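You operate a simulated robot arm through the tools that you are given. There is no shell and no other tool. Be economical: measure what you need, move in short steps, check, and stop when the job is done.

You are at the controls of a simulated two-armed robot. One attempt, no reset.

## Task
Wind the centre off the chucked shaft, then draw the tailstock right back.
Fine: 3 cm up or more; free the centre lock and the slide lock, and lock each after its move; the rotary switch stays off.
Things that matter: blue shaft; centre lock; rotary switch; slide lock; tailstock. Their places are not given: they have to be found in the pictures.

It is judged by the outcome, as a careful person would: the job done as asked, and still so three seconds after it is handed in. It fails if anything else is knocked over, pushed out of place, dropped, spilled or broken.

## Robot
Two 6-joint arms with fingered hands on one trunk that stands fixed in place. Base frame: the origin is at the foot of the trunk, x ahead of it, y to its left, z up. Lengths are in mm, angles in degrees, forces in N, time in s.
The left shoulder is at [20, 157, 829], the right one opposite. With the tool pointing down near the work surface each hand reaches from about 100 to 780 mm from the base axis, measured 20 degrees to its own side. Payload 4.1 kg a hand.
Tool frame (each hand has its own): the origin (TCP) lies between the finger pads and is the grasp point; the fingertips stand 33 mm ahead of it; z points along the fingers, y is the line along which they close. Largest opening 112 mm; the body of the gripper starts 39 mm behind the TCP. The gripper is a hand of 4 fingers: y runs from the thumb to the fingers, the wrist lies at [-16, -118, -200] in the tool frame.
Orientation is told as [roll, pitch, yaw] about the base's x, y, z axes, in that order, counted from this pose: with the fingers straight down and the wrist toward the robot, the tool's x, y and z point along [0, 1, 0], [1, 0, 0] and [0, 0, -1] of the base frame.

## Interface
- The arms move only by the tool arm_command. It takes "left_motion", "right_motion" or both (then of equal length, played together; a hand with none holds still); each is a list of rows, each an object (a shift or turn left out is 0) with "slide": the shift along the tool's x, y, z in m, a list of three; "rotation": the turn, a rotation vector about the tool's x, y, z in degrees, a list of three. In form: [{"slide": [dx, dy, dz], "rotation": [ax, ay, az]}, ...]. A call has 1 to 12 rows; each row is the pose to reach, as a shift and turn from the pose commanded when the call began, along the tool's axes at that moment. A row lasts 0.2 s, in which the tool goes at most 50 mm and 8.6 degrees; a call with a longer step from one row to the next is refused whole. Where a pose cannot be reached the arm comes as near as it can. A force on the tool above 60 N (or 10 N above the force at the start of the call, whichever is more), or a blocked arm, ends the call early, and 0.2 s more pass. In this call time passes only in rows, and 0.2 s behind the last. It gives the time, the measured TCP pose, the force on the tool (base axes), the opening and the grip force at its end, in the units of the frame above (readings bear some noise), with the torque about the TCP (base axes, N m) and any sound that the robot's microphone picked up.
- Cameras (640 x 400 px; columns grow to the right, rows downward): "scene" is now at [61.5, -13.7, 1466.7]; the picture's right is [-0.17, -0.99, 0.00], its down [-0.50, 0.09, -0.86] and it looks along [0.85, -0.14, -0.51] (base axes); focal length 282 px, centre (320, 200). "left" rides on the left gripper at [-66, -89, -130] in its tool frame; the picture's right is [-0.79, -0.29, 0.54], its down [0.55, -0.71, 0.44] and it looks along [0.26, 0.64, 0.72] (tool axes); focal length 247 px, centre (320, 200). "right" rides on the right gripper at [66, -89, -130] in its tool frame; the picture's right is [-0.79, 0.29, -0.54], its down [-0.55, -0.71, 0.44] and it looks along [-0.26, 0.64, 0.72] (tool axes); focal length 247 px, centre (320, 200).
- capture(camera): a new picture of that camera. The clock stands still meanwhile.
- set_fingers(index, middle, ring, thumb_bend, thumb_turn, hand): sets how far each is bent, from 0 (flat) to 1 (curled in); at 0.3 the hand is open as for a grip, at 0.7 the pads meet at the TCP. One left out holds its place. A second passes; each finger stops where it meets its share of the squeeze, and holds until it gets a number again. It is the only way to open and close the hand. It gives what a move gives, with no picture; readings hold the bend of each and the force on the fingers (four entries, about 0 where the hand has none), thumb and palm. thumb_turn goes from beside the hand (0) to across from the fingers (1), as for a grip.
- head_to(pan, tilt): turns the head with the scene camera to pan (to the left, within 86 degrees either way) and tilt (down, from -29 to 69), counted from straight ahead of the robot. It gives what a move gives.
- measure_at(camera, pixels): for up to 12 pixels [column, row] of the newest picture of that camera ("zoom" is the newest enlarged one), the place [x, y, z] in the base frame of the surface seen there, good to about 2 mm. The clock stands still meanwhile.
- enlarge(camera, box): a new picture of the part [left, top, right, bottom] of that camera's present view, enlarged. The clock stands still meanwhile.
- finish_job(): hands the job in; it is judged then, once.

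Work in short steps. Measure before you move; look again where a grasp or a placing could have gone wrong, and mend it. You have 80 turns and 48 pictures in all, those below and enlarged ones among them. Open the grippers and draw the arms clear of the work before you hand the job in, unless the task says otherwise; then end with one line.

The tools are called after "Request:" by a JSON object that holds its "op" and its "data". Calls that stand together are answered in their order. arm_command: Moves the arms, as the interface text tells. Its arguments: {"type":"object","properties":{"left_motion":{"type":"array"},"right_motion":{"type":"array"}},"required":[]} The other tools are called the same way: set_fingers (index, middle, ring, thumb_bend, thumb_turn, hand) moves the fingers one by one; head_to (pan, tilt) turns the head that bears the scene camera; capture (camera) takes a picture; measure_at (camera, pixels) gives the place of the surface under pixels of a picture; enlarge (camera, box) takes an enlarged picture of a part of a camera's view; finish_job () hands the job in.

At the start:

```text
time_s: 0.0
left_tool_pos: [316.2, 52.5, 1341.5]
left_tcp_rot: [-0.1, 0.0, -9.9]
left_contact_force: [0.5, 0.0, 0.4]
left_torque: [0.03, 0.0, -0.01]
left_opening: 111.8
left_gripper_force: 0.0
left_shape: jaw
left_bend: [0.3, 0.3, 0.3, 0.3, 0.98]
left_finger forces: [0.0, 0.0, 0.0, 0.0, 0.1, 0.0]
right_tool_pos: [333.6, -205.2, 1342.7]
right_tcp_rot: [0.0, 0.0, -9.9]
right_contact_force: [-0.2, 0.6, 0.4]
right_torque: [-0.01, -0.03, 0.0]
right_opening: 111.6
right_gripper_force: 0.1
right_shape: jaw
right_bend: [0.3, 0.3, 0.3, 0.3, 0.98]
right_finger forces: [0.1, 0.0, 0.0, 0.0, 0.0, 0.1]
head pan, tilt: [-9.7, 30.4]
```

scene: 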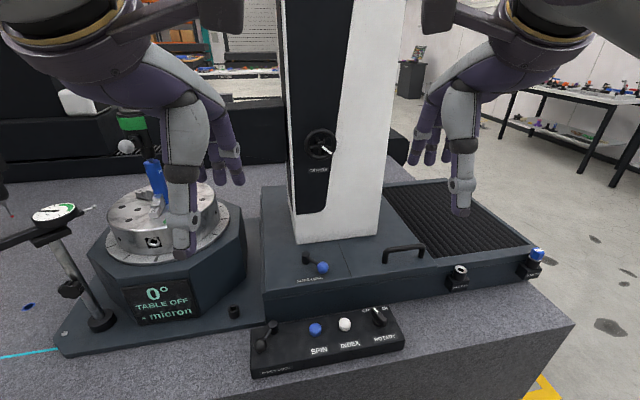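
right: 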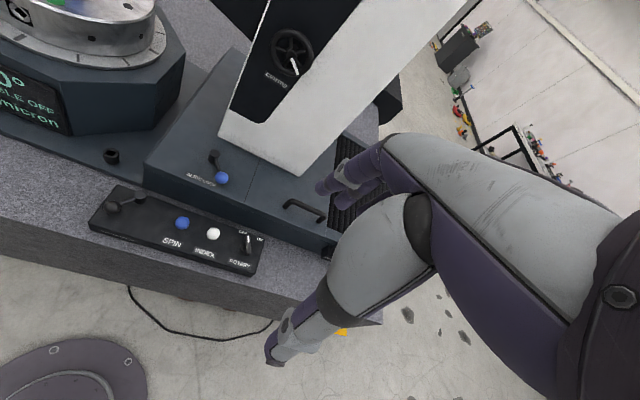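
left: 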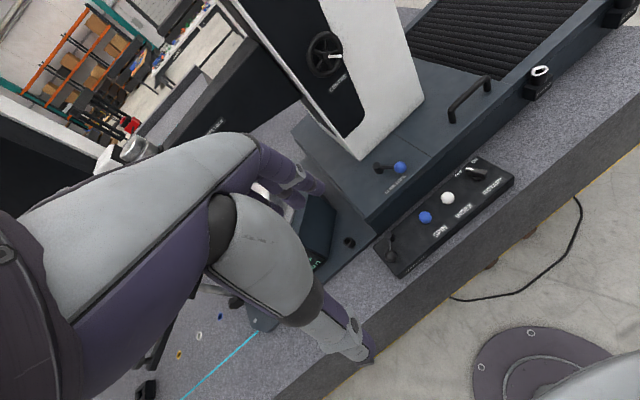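

The scene shows a rotary table with a chuck at (165,215), a column with a handwheel at (320,145), a lever with a blue ball at (322,267), a bar handle at (403,252) and a switch box at (330,340). I enlarge these to read the labels.

Request:
{"op": "enlarge", "data": {"camera": "scene", "box": [240, 220, 420, 380]}}

Request:
{"op": "head_to", "data": {"pan": -5, "tilt": 5}}

Request:
{"op": "capture", "data": {"camera": "scene"}}

```text
2.50 times, centred on (330, 300) of scene
```

zoom: 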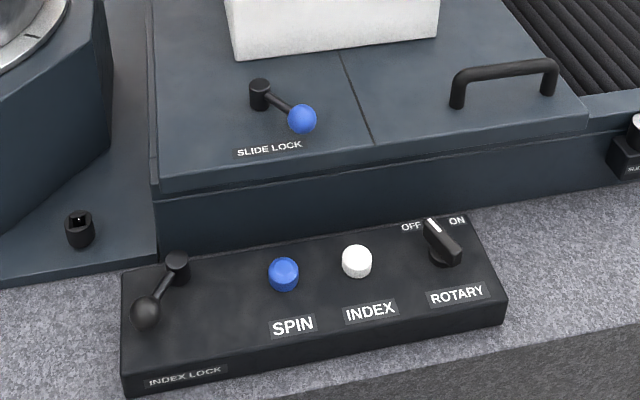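

```text
time_s: 0.9
left_tool_pos: [316.5, 51.9, 1341.7]
left_tcp_rot: [-0.2, 0.0, -10.0]
left_contact_force: [0.9, 0.4, -0.8]
left_torque: [0.02, 0.0, -0.01]
left_opening: 111.4
left_gripper_force: 0.0
left_shape: jaw
left_bend: [0.3, 0.3, 0.3, 0.3, 0.98]
left_finger forces: [0.0, 0.1, 0.0, 0.0, 0.0, 0.1]
right_tool_pos: [334.9, -205.2, 1343.0]
right_tcp_rot: [-0.1, 0.0, -10.0]
right_contact_force: [-0.2, 0.4, -0.2]
right_torque: [-0.01, 0.03, 0.01]
right_opening: 112.0
right_gripper_force: 0.0
right_shape: jaw
right_bend: [0.3, 0.3, 0.3, 0.3, 0.98]
right_finger forces: [0.0, 0.0, 0.0, 0.0, 0.1, 0.0]
head pan, tilt: [-5.0, 5.0]
```

```text
43 pictures are left
```

scene: 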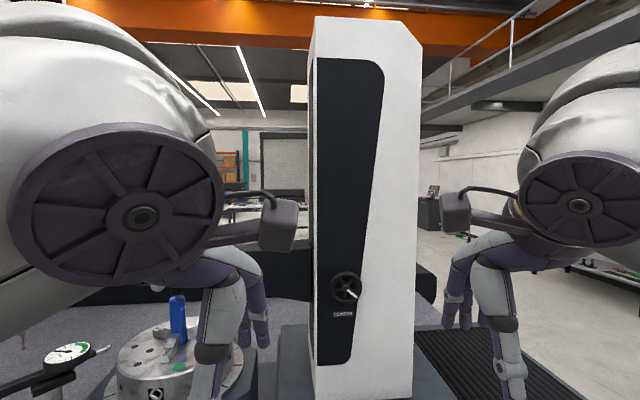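

The column's left side, where the centre should be, is hidden behind the left arm. I draw the left hand left and back, then look again.

Request:
{"op": "arm_command", "data": {"left_motion": [{"slide": [0.04, -0.01, 0]}, {"slide": [0.08, -0.02, 0]}, {"slide": [0.12, -0.03, 0]}, {"slide": [0.16, -0.04, 0]}, {"slide": [0.2, -0.05, 0]}, {"slide": [0.24, -0.06, 0]}, {"slide": [0.28, -0.07, 0]}, {"slide": [0.32, -0.08, 0]}, {"slide": [0.36, -0.09, 0]}]}}

Request:
{"op": "head_to", "data": {"pan": 5, "tilt": 20}}

Request:
{"op": "capture", "data": {"camera": "scene"}}

```text
time_s: 2.9
left_tool_pos: [290.0, 422.1, 1340.2]
left_tcp_rot: [0.0, 0.1, -10.0]
left_contact_force: [-0.3, 0.6, 0.3]
left_torque: [0.01, 0.03, 0.0]
left_opening: 111.9
left_gripper_force: 0.1
left_shape: jaw
left_bend: [0.3, 0.3, 0.3, 0.3, 0.98]
left_finger forces: [0.1, 0.0, 0.1, 0.0, 0.0, 0.0]
right_tool_pos: [333.5, -205.6, 1341.8]
right_tcp_rot: [0.0, 0.0, -10.0]
right_contact_force: [-1.1, -0.5, 0.0]
right_torque: [0.03, 0.03, 0.0]
right_opening: 111.9
right_gripper_force: 0.1
right_shape: jaw
right_bend: [0.3, 0.3, 0.3, 0.3, 0.98]
right_finger forces: [0.1, 0.0, 0.0, 0.0, 0.1, 0.0]
head pan, tilt: [-5.0, 5.0]
```

```text
time_s: 3.7
left_tool_pos: [290.2, 421.2, 1340.2]
left_tcp_rot: [-0.2, 0.0, -9.9]
left_contact_force: [0.5, 0.0, 0.4]
left_torque: [-0.03, 0.0, -0.03]
left_opening: 111.7
left_gripper_force: 0.0
left_shape: jaw
left_bend: [0.3, 0.3, 0.3, 0.3, 0.98]
left_finger forces: [0.1, 0.0, 0.1, 0.0, 0.1, 0.0]
right_tool_pos: [334.8, -204.2, 1341.0]
right_tcp_rot: [0.0, 0.0, -10.1]
right_contact_force: [-0.6, -0.2, -0.4]
right_torque: [0.02, 0.03, 0.0]
right_opening: 111.6
right_gripper_force: 0.2
right_shape: jaw
right_bend: [0.3, 0.3, 0.3, 0.3, 0.98]
right_finger forces: [0.1, 0.0, 0.1, 0.1, 0.0, 0.0]
head pan, tilt: [5.0, 20.0]
```

```text
42 pictures are left
```

scene: 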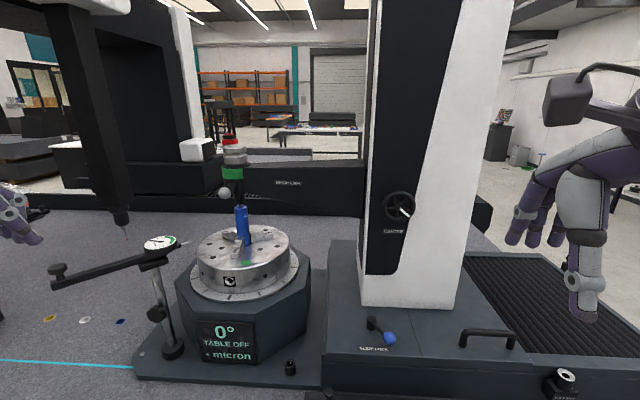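

The blue shaft is in the chuck at (243,225), with a quill-like part with a green band above it at (233,165). I enlarge this and the handwheel area.

Request:
{"op": "enlarge", "data": {"camera": "scene", "box": [170, 120, 350, 280]}}

Request:
{"op": "measure_at", "data": {"camera": "scene", "pixels": [[234, 152], [232, 174], [240, 210], [224, 192], [270, 182], [288, 183], [399, 206], [405, 212], [389, 337], [372, 322], [488, 337], [568, 373]]}}

Request:
{"op": "measure_at", "data": {"camera": "zoom", "pixels": [[192, 253], [232, 130], [225, 190], [252, 320], [255, 370], [420, 225]]}}

```text
2.50 times, centred on (260, 200) of scene
```

zoom: 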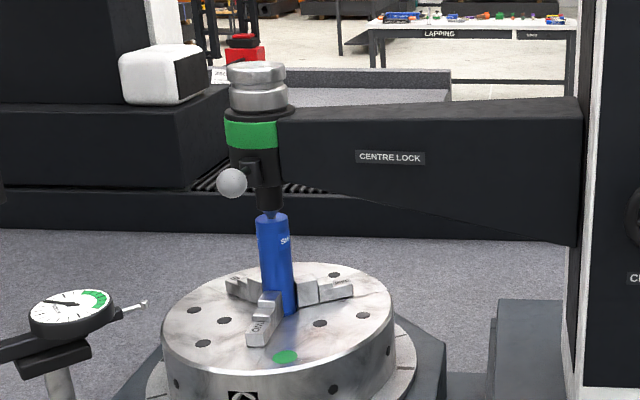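

```text
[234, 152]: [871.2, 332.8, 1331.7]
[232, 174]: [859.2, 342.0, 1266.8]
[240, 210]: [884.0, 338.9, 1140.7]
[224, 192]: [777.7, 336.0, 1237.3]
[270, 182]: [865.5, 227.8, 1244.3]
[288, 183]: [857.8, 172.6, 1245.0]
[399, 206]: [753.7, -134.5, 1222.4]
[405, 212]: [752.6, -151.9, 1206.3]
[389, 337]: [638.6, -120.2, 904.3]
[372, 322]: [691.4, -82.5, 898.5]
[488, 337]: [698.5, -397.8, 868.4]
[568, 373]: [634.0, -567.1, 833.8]
```

```text
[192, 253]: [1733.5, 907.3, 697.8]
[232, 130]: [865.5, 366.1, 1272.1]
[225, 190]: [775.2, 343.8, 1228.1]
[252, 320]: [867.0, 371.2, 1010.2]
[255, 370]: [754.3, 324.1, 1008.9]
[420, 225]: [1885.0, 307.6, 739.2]
```

The tailstock is the column with the arm carrying the centre. The centre lock's ball is at about (775,340,1230), the handwheel at (753,-140,1215), and the slide lock's ball at (639,-120,904). I zoom closer on each.

Request:
{"op": "enlarge", "data": {"camera": "scene", "box": [200, 140, 270, 220]}}

Request:
{"op": "measure_at", "data": {"camera": "zoom", "pixels": [[290, 255], [295, 275], [250, 260], [225, 280], [255, 290], [330, 330], [360, 365]]}}

Request:
{"op": "enlarge", "data": {"camera": "scene", "box": [360, 175, 440, 245]}}

Request:
{"op": "measure_at", "data": {"camera": "zoom", "pixels": [[320, 185], [365, 255], [320, 250], [240, 190]]}}

Request:
{"op": "enlarge", "data": {"camera": "scene", "box": [350, 300, 430, 360]}}

Request:
{"op": "measure_at", "data": {"camera": "zoom", "pixels": [[180, 150], [300, 285], [250, 220]]}}

```text
5.00 times, centred on (235, 180) of scene
```

zoom: 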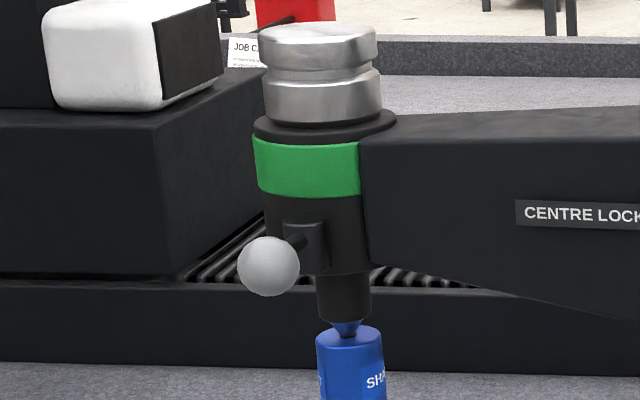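

```text
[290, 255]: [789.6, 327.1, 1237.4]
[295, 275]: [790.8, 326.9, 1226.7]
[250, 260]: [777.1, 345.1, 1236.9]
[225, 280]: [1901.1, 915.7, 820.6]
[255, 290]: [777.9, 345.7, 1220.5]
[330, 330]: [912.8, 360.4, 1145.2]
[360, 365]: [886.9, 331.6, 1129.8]
```

```text
5.71 times, centred on (400, 210) of scene
```

zoom: 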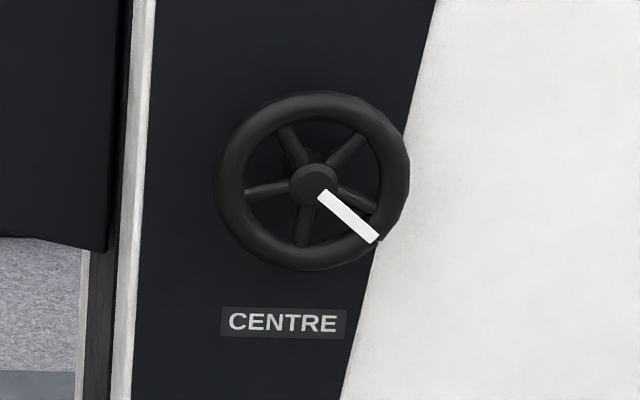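

```text
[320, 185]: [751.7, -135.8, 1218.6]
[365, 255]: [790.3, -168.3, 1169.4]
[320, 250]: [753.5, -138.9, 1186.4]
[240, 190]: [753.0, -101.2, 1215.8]
```

```text
6.67 times, centred on (390, 330) of scene
```

zoom: 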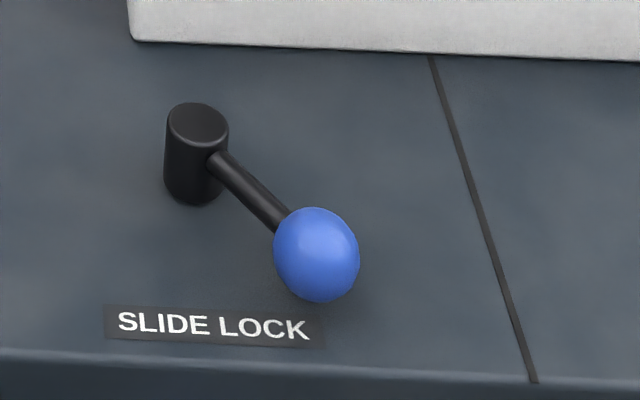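

```text
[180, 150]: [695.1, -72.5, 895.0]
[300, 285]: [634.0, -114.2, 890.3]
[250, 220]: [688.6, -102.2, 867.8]
```

The handwheel centre is about (752,-136,1218) with the rim radius near 40 mm; the lock ball is about 17 mm in radius. Before bringing arms in, I check the white mark on the wheel and obstacles near the left arm: dial gauge (160,243), its arm (60,275) and the dark probe (120,215).

Request:
{"op": "capture", "data": {"camera": "scene"}}

Request:
{"op": "measure_at", "data": {"camera": "scene", "pixels": [[160, 240], [60, 275], [160, 290], [175, 350], [122, 220], [100, 150], [403, 209], [408, 215], [398, 196], [385, 207], [397, 221], [375, 230]]}}

```text
37 pictures are left
```

scene: 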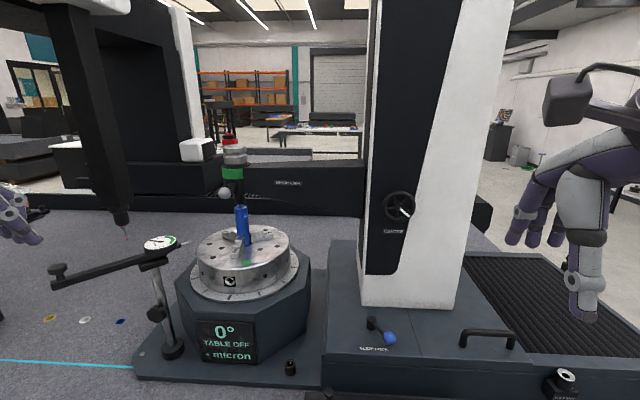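

```text
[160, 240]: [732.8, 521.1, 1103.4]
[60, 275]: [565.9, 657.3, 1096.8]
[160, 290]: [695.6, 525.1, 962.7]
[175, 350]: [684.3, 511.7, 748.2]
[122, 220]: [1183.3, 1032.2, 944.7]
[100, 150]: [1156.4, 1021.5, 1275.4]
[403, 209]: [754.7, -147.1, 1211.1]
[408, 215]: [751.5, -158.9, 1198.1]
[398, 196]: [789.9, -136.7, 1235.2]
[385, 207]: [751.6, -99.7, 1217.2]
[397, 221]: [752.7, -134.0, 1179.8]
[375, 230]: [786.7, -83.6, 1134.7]
```

The white strip is only a radial mark on the wheel (rim at x≈752, column face at x≈788). I now swing the left hand to point ahead and bring it in front of the centre lock, staying well above the dial gauge (z≈1103).

Request:
{"op": "arm_command", "data": {"left_motion": [{"slide": [-0.002, 0.025, 0.0], "rotation": [-7.5, 0, 0]}, {"slide": [-0.004, 0.05, 0.0], "rotation": [-15, 0, 0]}, {"slide": [-0.006, 0.075, 0.0], "rotation": [-22.5, 0, 0]}, {"slide": [-0.008, 0.1, 0.01], "rotation": [-30, 0, 0]}, {"slide": [-0.01, 0.125, 0.02], "rotation": [-37.5, 0, 0]}, {"slide": [-0.012, 0.15, 0.03], "rotation": [-45, 0, 0]}, {"slide": [-0.014, 0.175, 0.04], "rotation": [-52.5, 0, 0]}, {"slide": [-0.016, 0.2, 0.05], "rotation": [-60, 0, 0]}, {"slide": [-0.018, 0.225, 0.06], "rotation": [-67.5, 0, 0]}, {"slide": [-0.02, 0.25, 0.07], "rotation": [-75, 0, 0]}, {"slide": [-0.022, 0.275, 0.08], "rotation": [-82.5, 0, 0]}, {"slide": [-0.024, 0.3, 0.09], "rotation": [-90, 0, 0]}]}}

Request:
{"op": "capture", "data": {"camera": "left"}}

Request:
{"op": "capture", "data": {"camera": "scene"}}

```text
time_s: 6.3
left_tool_pos: [580.4, 348.3, 1250.7]
left_tcp_rot: [-174.1, -89.8, 164.2]
left_contact_force: [-0.1, -0.4, -0.5]
left_torque: [0.0, 0.05, 0.06]
left_opening: 111.5
left_gripper_force: 0.0
left_shape: jaw
left_bend: [0.3, 0.3, 0.3, 0.3, 0.98]
left_finger forces: [0.0, 0.0, 0.0, 0.1, 0.1, 0.0]
right_tool_pos: [333.8, -206.1, 1342.7]
right_tcp_rot: [0.0, 0.0, -10.0]
right_contact_force: [-1.4, 0.1, 0.3]
right_torque: [-0.02, -0.02, 0.0]
right_opening: 111.6
right_gripper_force: 0.1
right_shape: jaw
right_bend: [0.3, 0.3, 0.3, 0.3, 0.98]
right_finger forces: [0.0, 0.1, 0.0, 0.0, 0.1, 0.1]
head pan, tilt: [5.0, 20.0]
```

```text
36 pictures are left
```

left: 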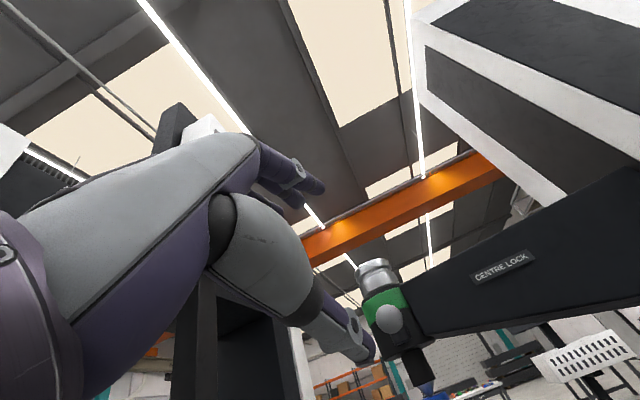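

```text
35 pictures are left
```

scene: 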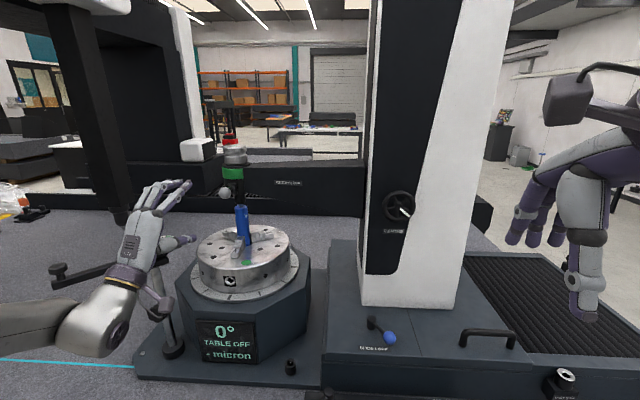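

The left hand points ahead just in front of the lock; in its camera the ball is at (389,318). I enlarge that area and measure the lever.

Request:
{"op": "enlarge", "data": {"camera": "left", "box": [340, 250, 460, 400]}}

Request:
{"op": "measure_at", "data": {"camera": "left", "pixels": [[389, 318], [396, 340], [404, 330], [420, 360], [400, 300], [380, 300], [408, 345], [375, 270]]}}

```text
2.67 times, centred on (400, 325) of left
```

zoom: 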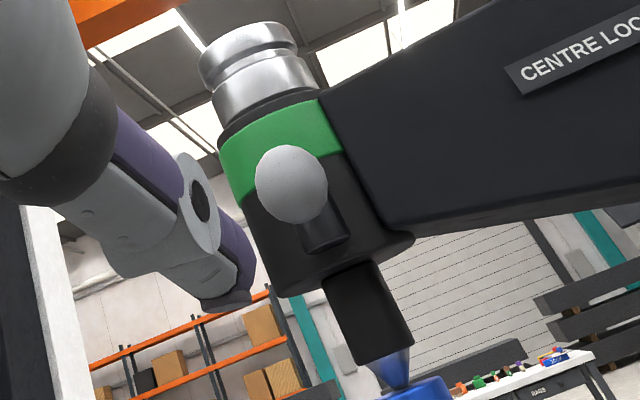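

```text
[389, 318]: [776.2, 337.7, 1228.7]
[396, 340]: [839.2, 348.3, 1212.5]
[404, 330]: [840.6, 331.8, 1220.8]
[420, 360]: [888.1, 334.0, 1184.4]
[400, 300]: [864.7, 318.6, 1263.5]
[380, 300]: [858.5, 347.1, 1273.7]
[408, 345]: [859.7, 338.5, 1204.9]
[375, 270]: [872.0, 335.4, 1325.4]
```

The lock ball centre is about (792,338,1229) on a short lever reaching back to a small boss at x≈838. I bring the left hand around the ball, thumb below and fingers above, to grip it.

Request:
{"op": "arm_command", "data": {"left_motion": [{"slide": [0.004, -0.005, 0.03]}, {"slide": [0.008, -0.011, 0.06]}, {"slide": [0.013, -0.016, 0.1]}, {"slide": [0.018, -0.022, 0.14]}, {"slide": [0.022, -0.022, 0.17]}, {"slide": [0.026, -0.022, 0.19]}, {"slide": [0.026, -0.022, 0.205]}]}}

Request:
{"op": "capture", "data": {"camera": "left"}}

Request:
{"op": "enlarge", "data": {"camera": "scene", "box": [150, 120, 310, 260]}}

```text
time_s: 7.9
left_tool_pos: [787.5, 337.4, 1229.3]
left_tcp_rot: [-92.9, -89.8, 83.0]
left_contact_force: [-0.7, 0.7, -0.5]
left_torque: [-0.01, 0.03, 0.0]
left_opening: 111.6
left_gripper_force: 0.0
left_shape: jaw
left_bend: [0.3, 0.3, 0.3, 0.3, 0.98]
left_finger forces: [0.0, 0.1, 0.0, 0.0, 0.0, 0.0]
right_tool_pos: [335.1, -205.7, 1341.5]
right_tcp_rot: [-0.1, 0.0, -10.0]
right_contact_force: [-1.2, 0.3, -0.2]
right_torque: [0.02, -0.05, -0.03]
right_opening: 111.7
right_gripper_force: 0.0
right_shape: jaw
right_bend: [0.3, 0.3, 0.3, 0.3, 0.98]
right_finger forces: [0.0, 0.1, 0.1, 0.0, 0.0, 0.0]
head pan, tilt: [5.0, 20.0]
```

```text
33 pictures are left
```

left: 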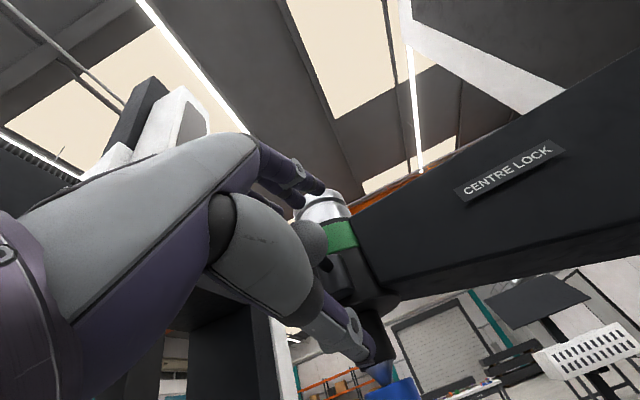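

```text
2.86 times, centred on (230, 190) of scene
```

zoom: 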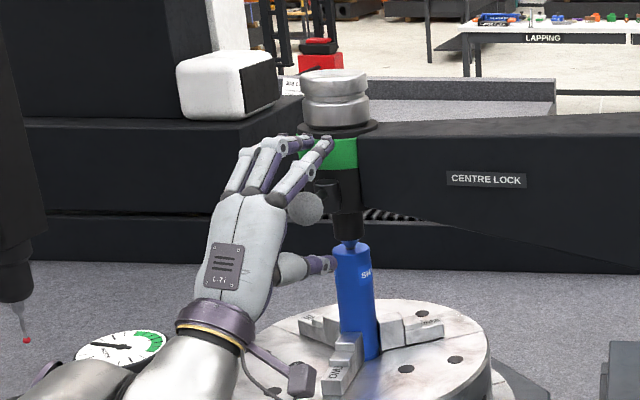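

The TCP matches the ball position and nothing is in contact yet. I close the left hand on the ball.

Request:
{"op": "set_fingers", "data": {"hand": "left", "index": 0.65, "middle": 0.65, "ring": 0.65, "thumb_bend": 0.65}}

Request:
{"op": "enlarge", "data": {"camera": "scene", "box": [150, 120, 310, 260]}}

```text
time_s: 8.9
left_tool_pos: [786.9, 337.3, 1229.9]
left_tcp_rot: [-120.3, -89.9, 110.4]
left_contact_force: [1.3, -0.6, 1.7]
left_torque: [-0.01, 0.01, 0.01]
left_opening: 17.6
left_gripper_force: 0.5
left_shape: fingers
left_bend: [0.64, 0.65, 0.65, 0.65, 0.98]
left_finger forces: [1.0, 0.3, 0.1, 0.1, 0.0, 0.0]
right_tool_pos: [334.6, -205.2, 1342.4]
right_tcp_rot: [0.1, 0.0, -10.0]
right_contact_force: [0.2, -0.4, -1.0]
right_torque: [0.01, 0.04, 0.0]
right_opening: 111.8
right_gripper_force: 0.0
right_shape: jaw
right_bend: [0.3, 0.3, 0.3, 0.3, 0.98]
right_finger forces: [0.0, 0.1, 0.0, 0.0, 0.1, 0.0]
head pan, tilt: [5.0, 20.0]
```

```text
2.86 times, centred on (230, 190) of scene
```

zoom: 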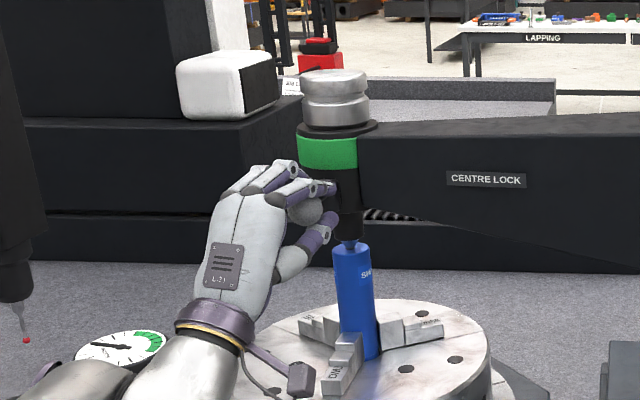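

Only the index touches lightly (1 N), so the ball is caged but not held. I squeeze a bit more.

Request:
{"op": "set_fingers", "data": {"hand": "left", "index": 0.75, "middle": 0.75, "ring": 0.75, "thumb_bend": 0.75}}

Request:
{"op": "enlarge", "data": {"camera": "left", "box": [220, 140, 420, 400]}}

```text
time_s: 9.9
left_tool_pos: [787.6, 337.1, 1230.3]
left_tcp_rot: [-138.2, -89.9, 128.4]
left_contact_force: [11.8, 1.9, 8.2]
left_torque: [0.09, -0.14, 0.1]
left_opening: 4.3
left_gripper_force: 13.8
left_shape: fingers
left_bend: [0.73, 0.67, 0.75, 0.71, 0.97]
left_finger forces: [9.9, 9.5, 0.0, 0.1, 8.1, 0.0]
right_tool_pos: [335.1, -205.1, 1342.7]
right_tcp_rot: [0.0, -0.1, -10.0]
right_contact_force: [-0.5, 0.8, 0.0]
right_torque: [-0.02, 0.0, -0.02]
right_opening: 111.7
right_gripper_force: 0.1
right_shape: jaw
right_bend: [0.3, 0.3, 0.3, 0.3, 0.98]
right_finger forces: [0.0, 0.0, 0.0, 0.1, 0.0, 0.0]
head pan, tilt: [5.0, 20.0]
```

```text
1.54 times, centred on (320, 270) of left
```

zoom: 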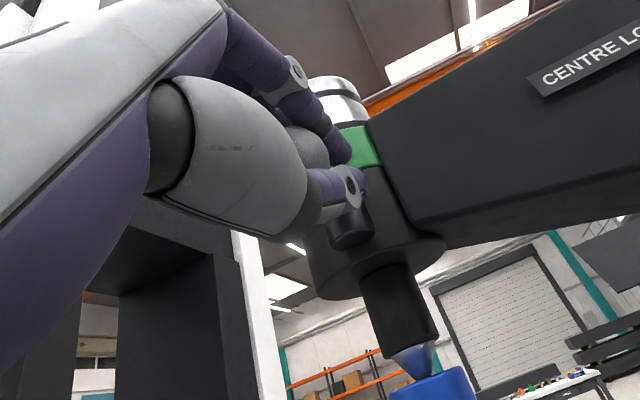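

The ball is now held (index, middle and thumb at about 9 N). I test the lever with a small sideways shift to the left.

Request:
{"op": "arm_command", "data": {"left_motion": [{"slide": [0.004, 0, 0]}, {"slide": [0.008, 0, 0]}, {"slide": [0.012, 0, 0]}, {"slide": [0.016, 0, 0.001]}, {"slide": [0.02, 0, 0.003]}]}}

Request:
{"op": "enlarge", "data": {"camera": "left", "box": [220, 140, 420, 400]}}

```text
time_s: 11.1
left_tool_pos: [794.0, 355.8, 1230.7]
left_tcp_rot: [-163.2, -89.9, 153.2]
left_contact_force: [-2.6, -2.9, 5.6]
left_torque: [-0.04, -0.14, -0.18]
left_opening: 0.0
left_gripper_force: 11.4
left_shape: fingers
left_bend: [0.74, 0.68, 0.75, 0.72, 0.97]
left_finger forces: [10.0, 5.9, 3.5, 0.0, 3.2, 0.1]
right_tool_pos: [334.9, -206.2, 1342.5]
right_tcp_rot: [0.1, 0.0, -10.0]
right_contact_force: [0.1, -0.2, -0.8]
right_torque: [0.0, 0.03, 0.03]
right_opening: 111.8
right_gripper_force: 0.0
right_shape: jaw
right_bend: [0.3, 0.3, 0.3, 0.3, 0.98]
right_finger forces: [0.1, 0.0, 0.0, 0.0, 0.0, 0.0]
head pan, tilt: [5.0, 20.0]
```

```text
1.54 times, centred on (320, 270) of left
```

zoom: 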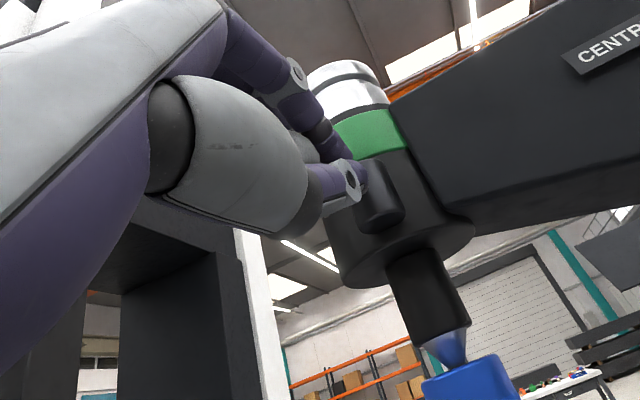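

The lever follows to the left with only a few newtons, about 23° so far. I carry on along the arc to about 60°, keeping the hand's heading to stay clear of the dial gauge.

Request:
{"op": "arm_command", "data": {"left_motion": [{"slide": [0.004, 0, 0.0015]}, {"slide": [0.008, 0, 0.0035]}, {"slide": [0.0125, 0, 0.006]}, {"slide": [0.0168, 0, 0.0087]}, {"slide": [0.021, 0, 0.0125]}, {"slide": [0.0253, 0, 0.017]}]}}

Request:
{"op": "enlarge", "data": {"camera": "scene", "box": [170, 130, 290, 240]}}

```text
time_s: 12.5
left_tool_pos: [812.2, 376.1, 1233.6]
left_tcp_rot: [159.5, -89.5, -169.9]
left_contact_force: [-38.9, -16.7, 2.6]
left_torque: [0.46, 0.38, -1.91]
left_opening: 0.0
left_gripper_force: 50.2
left_shape: fingers
left_bend: [0.75, 0.69, 0.68, 0.75, 0.94]
left_finger forces: [32.5, 10.5, 15.0, 0.0, 41.4, 0.0]
right_tool_pos: [332.1, -205.7, 1341.9]
right_tcp_rot: [0.1, -0.1, -10.0]
right_contact_force: [0.4, -0.4, -0.5]
right_torque: [-0.01, 0.0, 0.0]
right_opening: 111.6
right_gripper_force: 0.1
right_shape: jaw
right_bend: [0.3, 0.3, 0.3, 0.3, 0.98]
right_finger forces: [0.0, 0.1, 0.1, 0.1, 0.0, 0.0]
head pan, tilt: [5.0, 20.0]
```

```text
3.64 times, centred on (230, 185) of scene
```

zoom: 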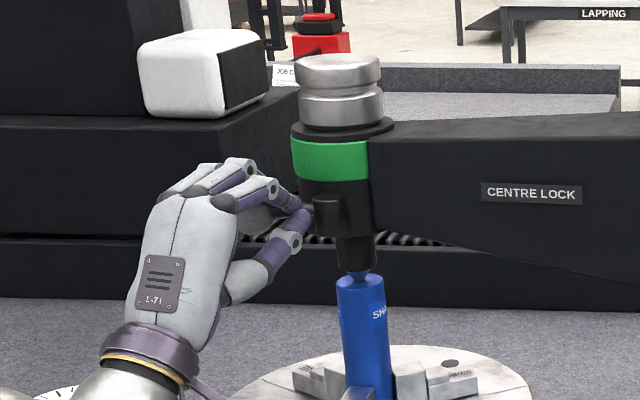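

The force rose to about 39 N against the hand, so the lever is at or near its stop, or my fingers press on the boss. I back off slightly and open the fingers to see the lever.

Request:
{"op": "arm_command", "data": {"left_motion": [{"slide": [0, 0, -0.004]}]}}

Request:
{"op": "set_fingers", "data": {"hand": "left", "index": 0.3, "middle": 0.3, "ring": 0.3, "thumb_bend": 0.3}}

Request:
{"op": "enlarge", "data": {"camera": "scene", "box": [170, 130, 290, 240]}}

Request:
{"op": "measure_at", "data": {"camera": "zoom", "pixels": [[260, 220], [280, 220], [330, 215], [330, 198], [300, 210]]}}

```text
time_s: 12.9
left_tool_pos: [810.2, 375.8, 1233.6]
left_tcp_rot: [154.1, -89.6, -164.4]
left_contact_force: [-16.8, -17.4, 11.9]
left_torque: [0.32, 0.0, -1.29]
left_opening: 0.1
left_gripper_force: 35.1
left_shape: fingers
left_bend: [0.75, 0.69, 0.67, 0.74, 0.95]
left_finger forces: [25.6, 10.6, 13.0, 0.0, 20.1, 0.0]
right_tool_pos: [333.6, -207.4, 1341.7]
right_tcp_rot: [0.1, 0.1, -10.1]
right_contact_force: [-1.1, 1.0, -0.7]
right_torque: [-0.02, 0.0, 0.01]
right_opening: 111.7
right_gripper_force: 0.1
right_shape: jaw
right_bend: [0.3, 0.3, 0.3, 0.3, 0.98]
right_finger forces: [0.0, 0.0, 0.0, 0.0, 0.0, 0.0]
head pan, tilt: [5.0, 20.0]
```

```text
time_s: 13.9
left_tool_pos: [810.7, 380.2, 1229.1]
left_tcp_rot: [-84.4, -90.0, 74.6]
left_contact_force: [0.2, 0.6, 0.7]
left_torque: [-0.01, -0.03, 0.0]
left_opening: 112.4
left_gripper_force: 0.0
left_shape: fingers
left_bend: [0.3, 0.3, 0.3, 0.3, 0.97]
left_finger forces: [0.1, 0.0, 0.0, 0.0, 0.1, 0.0]
right_tool_pos: [335.2, -206.3, 1341.7]
right_tcp_rot: [0.0, 0.0, -10.0]
right_contact_force: [0.7, -0.6, -1.1]
right_torque: [0.02, -0.02, 0.02]
right_opening: 111.5
right_gripper_force: 0.0
right_shape: jaw
right_bend: [0.3, 0.3, 0.3, 0.3, 0.98]
right_finger forces: [0.0, 0.0, 0.1, 0.1, 0.0, 0.1]
head pan, tilt: [5.0, 20.0]
```

```text
3.64 times, centred on (230, 185) of scene
```

zoom: 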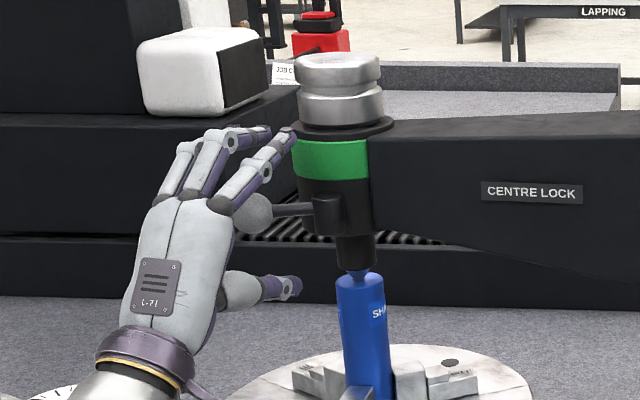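

```text
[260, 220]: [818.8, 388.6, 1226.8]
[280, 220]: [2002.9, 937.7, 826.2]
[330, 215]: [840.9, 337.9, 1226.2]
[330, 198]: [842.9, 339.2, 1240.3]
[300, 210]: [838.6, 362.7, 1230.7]
```

The lever now points left, about 75–80° from its start (boss near (848,338), ball near (835,393)). To be sure it is at its stop I withdraw, close the hand and nudge the ball ahead gently with the fingertips.

Request:
{"op": "arm_command", "data": {"left_motion": [{"slide": [0, 0, -0.03]}, {"slide": [0, 0, -0.06]}, {"slide": [0, 0, -0.085]}]}}

Request:
{"op": "set_fingers", "data": {"hand": "left", "index": 0.7, "middle": 0.7, "ring": 0.7, "thumb_bend": 0.7}}

Request:
{"op": "arm_command", "data": {"left_motion": [{"slide": [0.002, 0, 0.02]}, {"slide": [0.004, 0, 0.04]}, {"slide": [0.006, 0, 0.05]}, {"slide": [0.007, 0, 0.056]}, {"slide": [0.008, 0, 0.062]}, {"slide": [0.009, 0, 0.066]}]}}

Request:
{"op": "enlarge", "data": {"camera": "scene", "box": [170, 130, 290, 240]}}

```text
time_s: 14.7
left_tool_pos: [728.5, 391.7, 1229.1]
left_tcp_rot: [-100.5, -89.9, 90.5]
left_contact_force: [0.5, 0.3, -0.2]
left_torque: [-0.01, -0.06, 0.05]
left_opening: 112.7
left_gripper_force: 0.1
left_shape: fingers
left_bend: [0.3, 0.3, 0.3, 0.3, 0.97]
left_finger forces: [0.0, 0.0, 0.0, 0.1, 0.0, 0.0]
right_tool_pos: [335.3, -206.5, 1342.1]
right_tcp_rot: [-0.1, -0.1, -10.0]
right_contact_force: [0.4, -0.2, -0.2]
right_torque: [-0.01, 0.02, 0.02]
right_opening: 111.1
right_gripper_force: 0.1
right_shape: jaw
right_bend: [0.3, 0.3, 0.3, 0.3, 0.98]
right_finger forces: [0.1, 0.0, 0.0, 0.0, 0.0, 0.1]
head pan, tilt: [5.0, 20.0]
```

```text
time_s: 15.7
left_tool_pos: [728.8, 392.6, 1229.3]
left_tcp_rot: [-107.9, -89.8, 97.8]
left_contact_force: [-1.2, -0.2, 0.2]
left_torque: [0.0, -0.01, 0.0]
left_opening: 3.2
left_gripper_force: 0.0
left_shape: fingers
left_bend: [0.7, 0.7, 0.7, 0.7, 0.97]
left_finger forces: [0.1, 0.1, 0.0, 0.0, 0.0, 0.0]
right_tool_pos: [333.2, -205.4, 1342.1]
right_tcp_rot: [-0.1, 0.0, -10.0]
right_contact_force: [0.4, -0.4, -0.5]
right_torque: [-0.01, 0.03, -0.03]
right_opening: 111.7
right_gripper_force: 0.0
right_shape: jaw
right_bend: [0.3, 0.3, 0.3, 0.3, 0.98]
right_finger forces: [0.1, 0.0, 0.1, 0.0, 0.1, 0.1]
head pan, tilt: [5.0, 20.0]
```

```text
time_s: 17.1
left_tool_pos: [790.1, 389.0, 1239.3]
left_tcp_rot: [162.9, -89.3, -173.0]
left_contact_force: [-27.6, -3.8, 18.5]
left_torque: [0.25, -0.48, 0.17]
left_opening: 2.7
left_gripper_force: 16.6
left_shape: fingers
left_bend: [0.7, 0.84, 0.7, 0.7, 0.97]
left_finger forces: [0.1, 32.1, 0.0, 0.0, 1.0, 0.1]
right_tool_pos: [331.3, -206.3, 1342.0]
right_tcp_rot: [0.1, -0.1, -9.9]
right_contact_force: [-0.6, -0.7, -0.1]
right_torque: [0.02, -0.01, 0.03]
right_opening: 111.4
right_gripper_force: 0.0
right_shape: jaw
right_bend: [0.3, 0.3, 0.3, 0.3, 0.98]
right_finger forces: [0.0, 0.0, 0.0, 0.1, 0.0, 0.0]
head pan, tilt: [5.0, 20.0]
```

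```text
3.64 times, centred on (230, 185) of scene
```

zoom: 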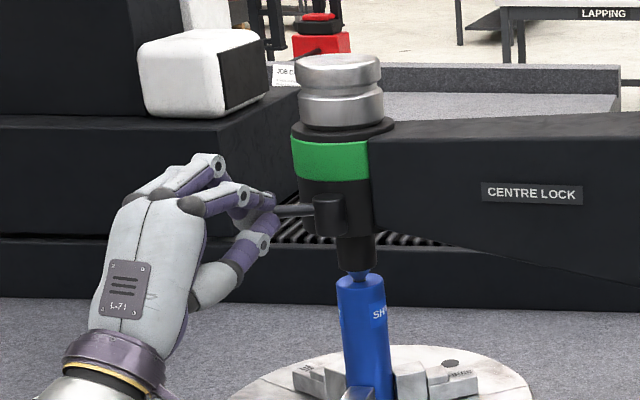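

The lever takes about 28 N without moving, so it is at its stop. I draw the left hand back and bring the right hand, pointing ahead, in front of the handwheel.

Request:
{"op": "arm_command", "data": {"left_motion": [{"slide": [0, 0, -0.03]}, {"slide": [0, 0, -0.06]}, {"slide": [0, 0.01, -0.1]}, {"slide": [0, 0.01, -0.13]}, {"slide": [0, 0.01, -0.16]}]}}

Request:
{"op": "arm_command", "data": {"right_motion": [{"slide": [0.01, 0.025, 0.0], "rotation": [-7.5, 0, 0]}, {"slide": [0.02, 0.05, 0.01], "rotation": [-15, 0, 0]}, {"slide": [0.03, 0.075, 0.02], "rotation": [-22.5, 0, 0]}, {"slide": [0.04, 0.1, 0.03], "rotation": [-30, 0, 0]}, {"slide": [0.05, 0.125, 0.04], "rotation": [-37.5, 0, 0]}, {"slide": [0.06, 0.15, 0.05], "rotation": [-45, 0, 0]}, {"slide": [0.07, 0.175, 0.06], "rotation": [-52.5, 0, 0]}, {"slide": [0.08, 0.2, 0.07], "rotation": [-60, 0, 0]}, {"slide": [0.09, 0.225, 0.08], "rotation": [-67.5, 0, 0]}, {"slide": [0.1, 0.25, 0.09], "rotation": [-75, 0, 0]}, {"slide": [0.11, 0.275, 0.105], "rotation": [-82.5, 0, 0]}, {"slide": [0.123, 0.3, 0.124], "rotation": [-90, 0, 0]}]}}

Request:
{"op": "arm_command", "data": {"right_motion": [{"rotation": [0, 5, 0]}, {"rotation": [0, 10, 0]}]}}

Request:
{"op": "capture", "data": {"camera": "scene"}}

```text
time_s: 18.3
left_tool_pos: [635.9, 419.6, 1239.1]
left_tcp_rot: [-106.5, -90.0, 96.5]
left_contact_force: [-0.5, -0.9, -0.3]
left_torque: [0.03, -0.03, -0.01]
left_opening: 2.3
left_gripper_force: 0.0
left_shape: fingers
left_bend: [0.7, 0.7, 0.7, 0.7, 0.97]
left_finger forces: [0.0, 0.0, 0.0, 0.0, 0.0, 0.0]
right_tool_pos: [333.8, -206.4, 1341.8]
right_tcp_rot: [-0.1, -0.1, -10.1]
right_contact_force: [0.1, -0.2, -0.6]
right_torque: [0.01, 0.05, 0.02]
right_opening: 111.5
right_gripper_force: 0.0
right_shape: jaw
right_bend: [0.3, 0.3, 0.3, 0.3, 0.98]
right_finger forces: [0.0, 0.1, 0.0, 0.1, 0.0, 0.0]
head pan, tilt: [5.0, 20.0]
```

```text
time_s: 20.9
left_tool_pos: [635.4, 420.2, 1240.9]
left_tcp_rot: [-150.5, -90.0, 140.5]
left_contact_force: [-1.2, 0.7, -0.1]
left_torque: [0.01, 0.01, 0.0]
left_opening: 2.4
left_gripper_force: 0.1
left_shape: fingers
left_bend: [0.7, 0.7, 0.7, 0.7, 0.97]
left_finger forces: [0.0, 0.1, 0.0, 0.0, 0.1, 0.0]
right_tool_pos: [630.2, -78.6, 1236.7]
right_tcp_rot: [43.0, -86.5, -56.7]
right_contact_force: [-0.1, -1.2, 0.5]
right_torque: [0.01, 0.04, 0.01]
right_opening: 111.6
right_gripper_force: 0.1
right_shape: jaw
right_bend: [0.3, 0.3, 0.3, 0.3, 0.98]
right_finger forces: [0.0, 0.0, 0.0, 0.1, 0.1, 0.0]
right hand out of reach, approached as far as the arm can: row 10, 11, 12
head pan, tilt: [5.0, 20.0]
```

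```text
time_s: 21.5
left_tool_pos: [636.5, 419.6, 1241.3]
left_tcp_rot: [-96.2, -90.0, 86.3]
left_contact_force: [0.5, -0.5, -0.2]
left_torque: [0.01, -0.04, 0.07]
left_opening: 2.4
left_gripper_force: 0.1
left_shape: fingers
left_bend: [0.7, 0.7, 0.7, 0.7, 0.97]
left_finger forces: [0.0, 0.0, 0.0, 0.0, 0.1, 0.0]
right_tool_pos: [613.3, -35.7, 1253.5]
right_tcp_rot: [46.2, -83.9, -52.1]
right_contact_force: [0.4, -0.6, -0.2]
right_torque: [0.02, 0.03, 0.03]
right_opening: 112.0
right_gripper_force: 0.0
right_shape: jaw
right_bend: [0.3, 0.3, 0.3, 0.3, 0.98]
right_finger forces: [0.0, 0.0, 0.1, 0.0, 0.0, 0.0]
right hand out of reach, approached as far as the arm can: row 1, 2
head pan, tilt: [5.0, 20.0]
```

```text
25 pictures are left
```

scene: 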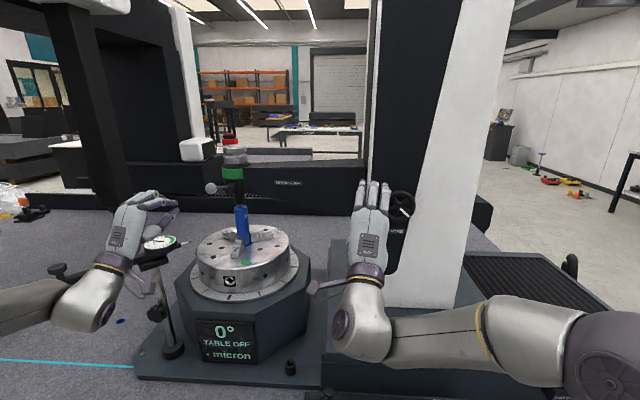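

The right hand cannot hold that pose (wrist below); it drifted left. I roll the hand −80° about its pointing axis, so the wrist lies to the right, nearer its shoulder, and see whether the pose becomes reachable.

Request:
{"op": "arm_command", "data": {"right_motion": [{"rotation": [0, 0, -8]}, {"rotation": [0, 0, -16]}, {"rotation": [0, 0, -24]}, {"rotation": [0, 0, -32]}, {"rotation": [0, 0, -40]}, {"rotation": [0, 0, -48]}, {"rotation": [0, 0, -56]}, {"rotation": [0, 0, -64]}, {"rotation": [0, 0, -72]}, {"rotation": [0, 0, -80]}]}}

Request:
{"op": "capture", "data": {"camera": "scene"}}

```text
time_s: 23.7
left_tool_pos: [635.7, 419.7, 1240.3]
left_tcp_rot: [-119.1, -89.8, 109.2]
left_contact_force: [0.1, -0.3, -0.6]
left_torque: [-0.03, 0.02, -0.01]
left_opening: 2.4
left_gripper_force: 0.1
left_shape: fingers
left_bend: [0.7, 0.7, 0.7, 0.7, 0.97]
left_finger forces: [0.0, 0.0, 0.1, 0.0, 0.1, 0.0]
right_tool_pos: [589.7, 32.6, 1318.0]
right_tcp_rot: [-83.1, -12.5, 78.4]
right_contact_force: [0.0, 0.4, 0.0]
right_torque: [-0.01, 0.03, 0.0]
right_opening: 111.9
right_gripper_force: 0.1
right_shape: jaw
right_bend: [0.3, 0.3, 0.3, 0.3, 0.98]
right_finger forces: [0.0, 0.1, 0.0, 0.0, 0.1, 0.0]
right hand out of reach, approached as far as the arm can: row 1, 2, 3, 4, 5, 6, 7, 8, 9, 10
head pan, tilt: [5.0, 20.0]
```

```text
24 pictures are left
```

scene: 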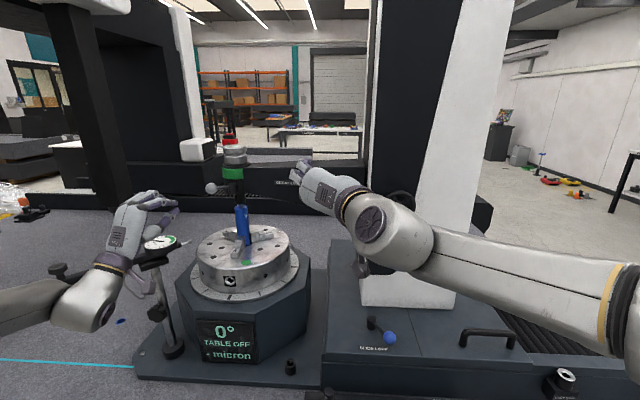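

That was worse because the arm is too folded; reaching farther ahead should straighten the elbow. I move the commanded pose to x≈705, still short of the wheel.

Request:
{"op": "arm_command", "data": {"right_motion": [{"slide": [0, -0.005, 0.015]}, {"slide": [0, -0.01, 0.03]}, {"slide": [0, -0.013, 0.045]}, {"slide": [0, -0.013, 0.055]}]}}

```text
time_s: 24.7
left_tool_pos: [636.2, 420.2, 1239.8]
left_tcp_rot: [-127.7, -89.9, 117.8]
left_contact_force: [-0.4, -0.3, 0.4]
left_torque: [0.01, 0.03, 0.02]
left_opening: 2.5
left_gripper_force: 0.0
left_shape: fingers
left_bend: [0.7, 0.7, 0.7, 0.7, 0.97]
left_finger forces: [0.0, 0.0, 0.1, 0.0, 0.1, 0.0]
right_tool_pos: [634.0, 27.0, 1320.1]
right_tcp_rot: [-82.6, -12.3, 77.3]
right_contact_force: [0.9, 0.3, -0.8]
right_torque: [0.02, 0.02, 0.03]
right_opening: 111.6
right_gripper_force: 0.1
right_shape: jaw
right_bend: [0.3, 0.3, 0.3, 0.3, 0.98]
right_finger forces: [0.1, 0.1, 0.0, 0.0, 0.1, 0.0]
right hand out of reach, approached as far as the arm can: row 1, 2, 3, 4
head pan, tilt: [5.0, 20.0]
```

The right hand's solver is limited by folding. I roll it back to wrist-below and then tilt the hand 25° downward, commanding x≈705, where the arm is straighter.

Request:
{"op": "arm_command", "data": {"right_motion": [{"slide": [-0.01, 0, 0], "rotation": [0, 0, 8]}, {"slide": [-0.02, 0, 0], "rotation": [0, 0, 16]}, {"slide": [-0.03, 0, 0], "rotation": [0, 0, 24]}, {"slide": [-0.04, 0, 0], "rotation": [0, 0, 32]}, {"slide": [-0.05, 0, 0], "rotation": [0, 0, 40]}, {"slide": [-0.05, 0, 0], "rotation": [0, 0, 48]}, {"slide": [-0.05, 0, 0], "rotation": [0, 0, 56]}, {"slide": [-0.05, 0, 0], "rotation": [0, 0, 64]}, {"slide": [-0.05, 0, 0], "rotation": [0, 0, 72]}, {"slide": [-0.05, 0, 0], "rotation": [0, 0, 80]}]}}

Request:
{"op": "arm_command", "data": {"right_motion": [{"rotation": [8, 0, 0]}, {"rotation": [16, 0, 0]}, {"rotation": [24, 0, 0]}]}}

```text
time_s: 26.9
left_tool_pos: [636.1, 420.5, 1240.0]
left_tcp_rot: [-119.0, -89.9, 109.2]
left_contact_force: [-0.5, -0.4, 0.9]
left_torque: [0.0, -0.02, 0.0]
left_opening: 2.3
left_gripper_force: 0.2
left_shape: fingers
left_bend: [0.7, 0.7, 0.7, 0.7, 0.97]
left_finger forces: [0.1, 0.0, 0.0, 0.0, 0.0, 0.1]
right_tool_pos: [636.4, 15.0, 1367.7]
right_tcp_rot: [23.9, -82.7, -34.2]
right_contact_force: [0.2, -0.9, -0.3]
right_torque: [0.01, -0.01, 0.02]
right_opening: 111.6
right_gripper_force: 0.0
right_shape: jaw
right_bend: [0.3, 0.3, 0.3, 0.3, 0.98]
right_finger forces: [0.0, 0.1, 0.0, 0.0, 0.0, 0.0]
right hand out of reach, approached as far as the arm can: row 1, 2, 3, 4, 5
head pan, tilt: [5.0, 20.0]
```

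```text
time_s: 27.7
left_tool_pos: [636.0, 419.1, 1239.5]
left_tcp_rot: [-108.0, -89.9, 98.1]
left_contact_force: [-0.4, -0.4, -0.4]
left_torque: [0.0, -0.02, 0.02]
left_opening: 2.6
left_gripper_force: 0.1
left_shape: fingers
left_bend: [0.7, 0.7, 0.7, 0.7, 0.97]
left_finger forces: [0.1, 0.0, 0.1, 0.0, 0.0, 0.0]
right_tool_pos: [636.9, 14.5, 1367.1]
right_tcp_rot: [5.4, -59.1, -14.9]
right_contact_force: [0.7, -1.2, 0.1]
right_torque: [-0.02, 0.0, 0.01]
right_opening: 111.8
right_gripper_force: 0.1
right_shape: jaw
right_bend: [0.3, 0.3, 0.3, 0.3, 0.98]
right_finger forces: [0.1, 0.0, 0.1, 0.0, 0.0, 0.1]
head pan, tilt: [5.0, 20.0]
```

The last tilt was reachable: the hand is at (637,14,1367), pointing ahead and about 31° down. I move it right toward the front of the wheel top, about (705,-137,1290).

Request:
{"op": "arm_command", "data": {"right_motion": [{"slide": [-0.035, -0.003, 0.02]}, {"slide": [-0.07, -0.006, 0.045]}, {"slide": [-0.105, -0.009, 0.07]}, {"slide": [-0.13, -0.011, 0.095]}, {"slide": [-0.14, -0.0125, 0.1165]}]}}

Request:
{"op": "capture", "data": {"camera": "scene"}}

```text
time_s: 28.9
left_tool_pos: [633.8, 419.7, 1239.2]
left_tcp_rot: [-116.9, -89.9, 106.9]
left_contact_force: [-0.1, -0.1, -0.2]
left_torque: [-0.01, 0.0, -0.01]
left_opening: 2.2
left_gripper_force: 0.1
left_shape: fingers
left_bend: [0.7, 0.7, 0.7, 0.7, 0.97]
left_finger forces: [0.0, 0.0, 0.1, 0.0, 0.1, 0.0]
right_tool_pos: [702.8, -137.8, 1290.4]
right_tcp_rot: [5.5, -59.1, -15.2]
right_contact_force: [0.1, 0.6, 0.7]
right_torque: [0.03, 0.02, -0.01]
right_opening: 111.9
right_gripper_force: 0.0
right_shape: jaw
right_bend: [0.3, 0.3, 0.3, 0.3, 0.98]
right_finger forces: [0.0, 0.1, 0.0, 0.0, 0.1, 0.1]
head pan, tilt: [5.0, 20.0]
```

```text
23 pictures are left
```

scene: 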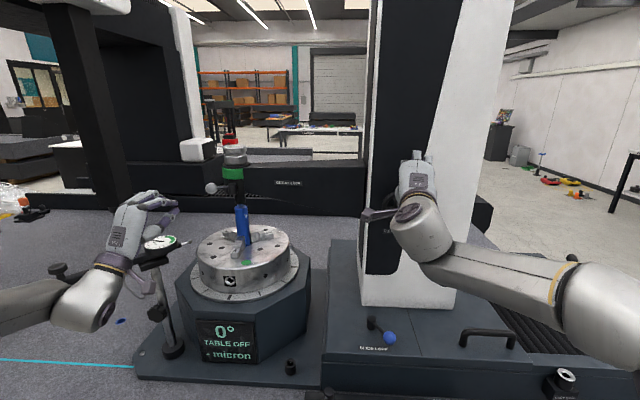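

It reached that spot. From here I try to straighten the hand to point along the wheel axis, at (690,-137,1218).

Request:
{"op": "arm_command", "data": {"right_motion": [{"slide": [-0.001, -0.014, 0.005], "rotation": [-6.1, 1.9, -1.1]}, {"slide": [-0.002, -0.027, 0.01], "rotation": [-12.2, 3.7, -2.2]}, {"slide": [-0.003, -0.041, 0.015], "rotation": [-18.3, 5.6, -3.2]}, {"slide": [-0.005, -0.054, 0.02], "rotation": [-24.4, 7.4, -4.3]}, {"slide": [-0.006, -0.068, 0.026], "rotation": [-30.5, 9.3, -5.4]}]}}

```text
time_s: 30.1
left_tool_pos: [635.3, 417.9, 1239.9]
left_tcp_rot: [154.3, -89.9, -164.2]
left_contact_force: [0.3, -2.5, 0.7]
left_torque: [0.01, 0.1, 0.13]
left_opening: 2.3
left_gripper_force: 0.0
left_shape: fingers
left_bend: [0.7, 0.7, 0.7, 0.7, 0.98]
left_finger forces: [0.0, 0.1, 0.0, 0.0, 0.0, 0.0]
right_tool_pos: [667.6, -45.8, 1268.9]
right_tcp_rot: [32.9, -82.5, -39.5]
right_contact_force: [0.2, -2.9, -0.3]
right_torque: [-0.02, 0.06, 0.19]
right_opening: 111.8
right_gripper_force: 0.0
right_shape: jaw
right_bend: [0.3, 0.3, 0.3, 0.3, 0.97]
right_finger forces: [0.1, 0.0, 0.0, 0.1, 0.0, 0.0]
right hand out of reach, approached as far as the arm can: row 2, 3, 4, 5
head pan, tilt: [5.0, 20.0]
```

Here the hand is nearly straight but drifted to y=-46. I retry reaching the wheel axis with the hand turned 20° inward (left), which should ease the wrist bend.

Request:
{"op": "arm_command", "data": {"right_motion": [{"slide": [-0.01, -0.005, 0.005], "rotation": [0, 7, 0]}, {"slide": [-0.02, -0.01, 0.01], "rotation": [0, 14, 0]}, {"slide": [-0.03, -0.015, 0.015], "rotation": [0, 20, 0]}, {"slide": [-0.05, -0.022, 0.025], "rotation": [0, 20, 0]}, {"slide": [-0.07, -0.03, 0.035], "rotation": [0, 20, 0]}, {"slide": [-0.09, -0.04, 0.047], "rotation": [0, 20, 0]}]}}

```text
time_s: 31.5
left_tool_pos: [634.5, 420.1, 1239.3]
left_tcp_rot: [-115.9, -89.9, 105.9]
left_contact_force: [-0.5, -0.3, 0.3]
left_torque: [0.02, -0.02, -0.01]
left_opening: 2.7
left_gripper_force: 0.0
left_shape: fingers
left_bend: [0.7, 0.7, 0.7, 0.7, 0.98]
left_finger forces: [0.1, 0.1, 0.1, 0.1, 0.1, 0.0]
right_tool_pos: [650.6, -0.5, 1260.5]
right_tcp_rot: [46.5, -74.9, -42.2]
right_contact_force: [0.5, 0.2, 0.6]
right_torque: [0.02, 0.02, 0.01]
right_opening: 112.0
right_gripper_force: 0.0
right_shape: jaw
right_bend: [0.3, 0.3, 0.3, 0.3, 0.98]
right_finger forces: [0.0, 0.0, 0.0, 0.0, 0.0, 0.0]
right hand out of reach, approached as far as the arm can: row 1, 2, 3, 4, 5, 6
head pan, tilt: [5.0, 20.0]
```

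Turning inward made it worse, so I try the opposite: turn the hand outward (right) by about 34° while moving toward the wheel.

Request:
{"op": "arm_command", "data": {"right_motion": [{"slide": [-0.005, 0, 0], "rotation": [0, -8.5, 0]}, {"slide": [-0.01, 0, 0], "rotation": [0, -17, 0]}, {"slide": [-0.02, 0, 0], "rotation": [0, -25.5, 0]}, {"slide": [-0.04, 0, 0], "rotation": [0, -34, 0]}, {"slide": [-0.07, 0, 0.01], "rotation": [0, -34, 0]}, {"slide": [-0.1, 0, 0.02], "rotation": [0, -34, 0]}, {"slide": [-0.125, 0, 0.025], "rotation": [0, -34, 0]}, {"slide": [-0.142, 0.002, 0.031], "rotation": [0, -34, 0]}]}}

```text
time_s: 33.3
left_tool_pos: [635.0, 419.7, 1240.0]
left_tcp_rot: [-113.2, -89.9, 103.3]
left_contact_force: [0.0, 0.4, 0.6]
left_torque: [0.0, -0.02, -0.02]
left_opening: 2.4
left_gripper_force: 0.0
left_shape: fingers
left_bend: [0.7, 0.7, 0.7, 0.7, 0.98]
left_finger forces: [0.0, 0.1, 0.0, 0.0, 0.1, 0.0]
right_tool_pos: [686.7, -144.2, 1229.1]
right_tcp_rot: [12.4, -74.9, -42.1]
right_contact_force: [0.0, -0.6, -0.3]
right_torque: [-0.03, -0.02, -0.04]
right_opening: 112.0
right_gripper_force: 0.0
right_shape: jaw
right_bend: [0.3, 0.3, 0.3, 0.3, 0.98]
right_finger forces: [0.0, 0.0, 0.0, 0.0, 0.1, 0.0]
head pan, tilt: [5.0, 20.0]
```

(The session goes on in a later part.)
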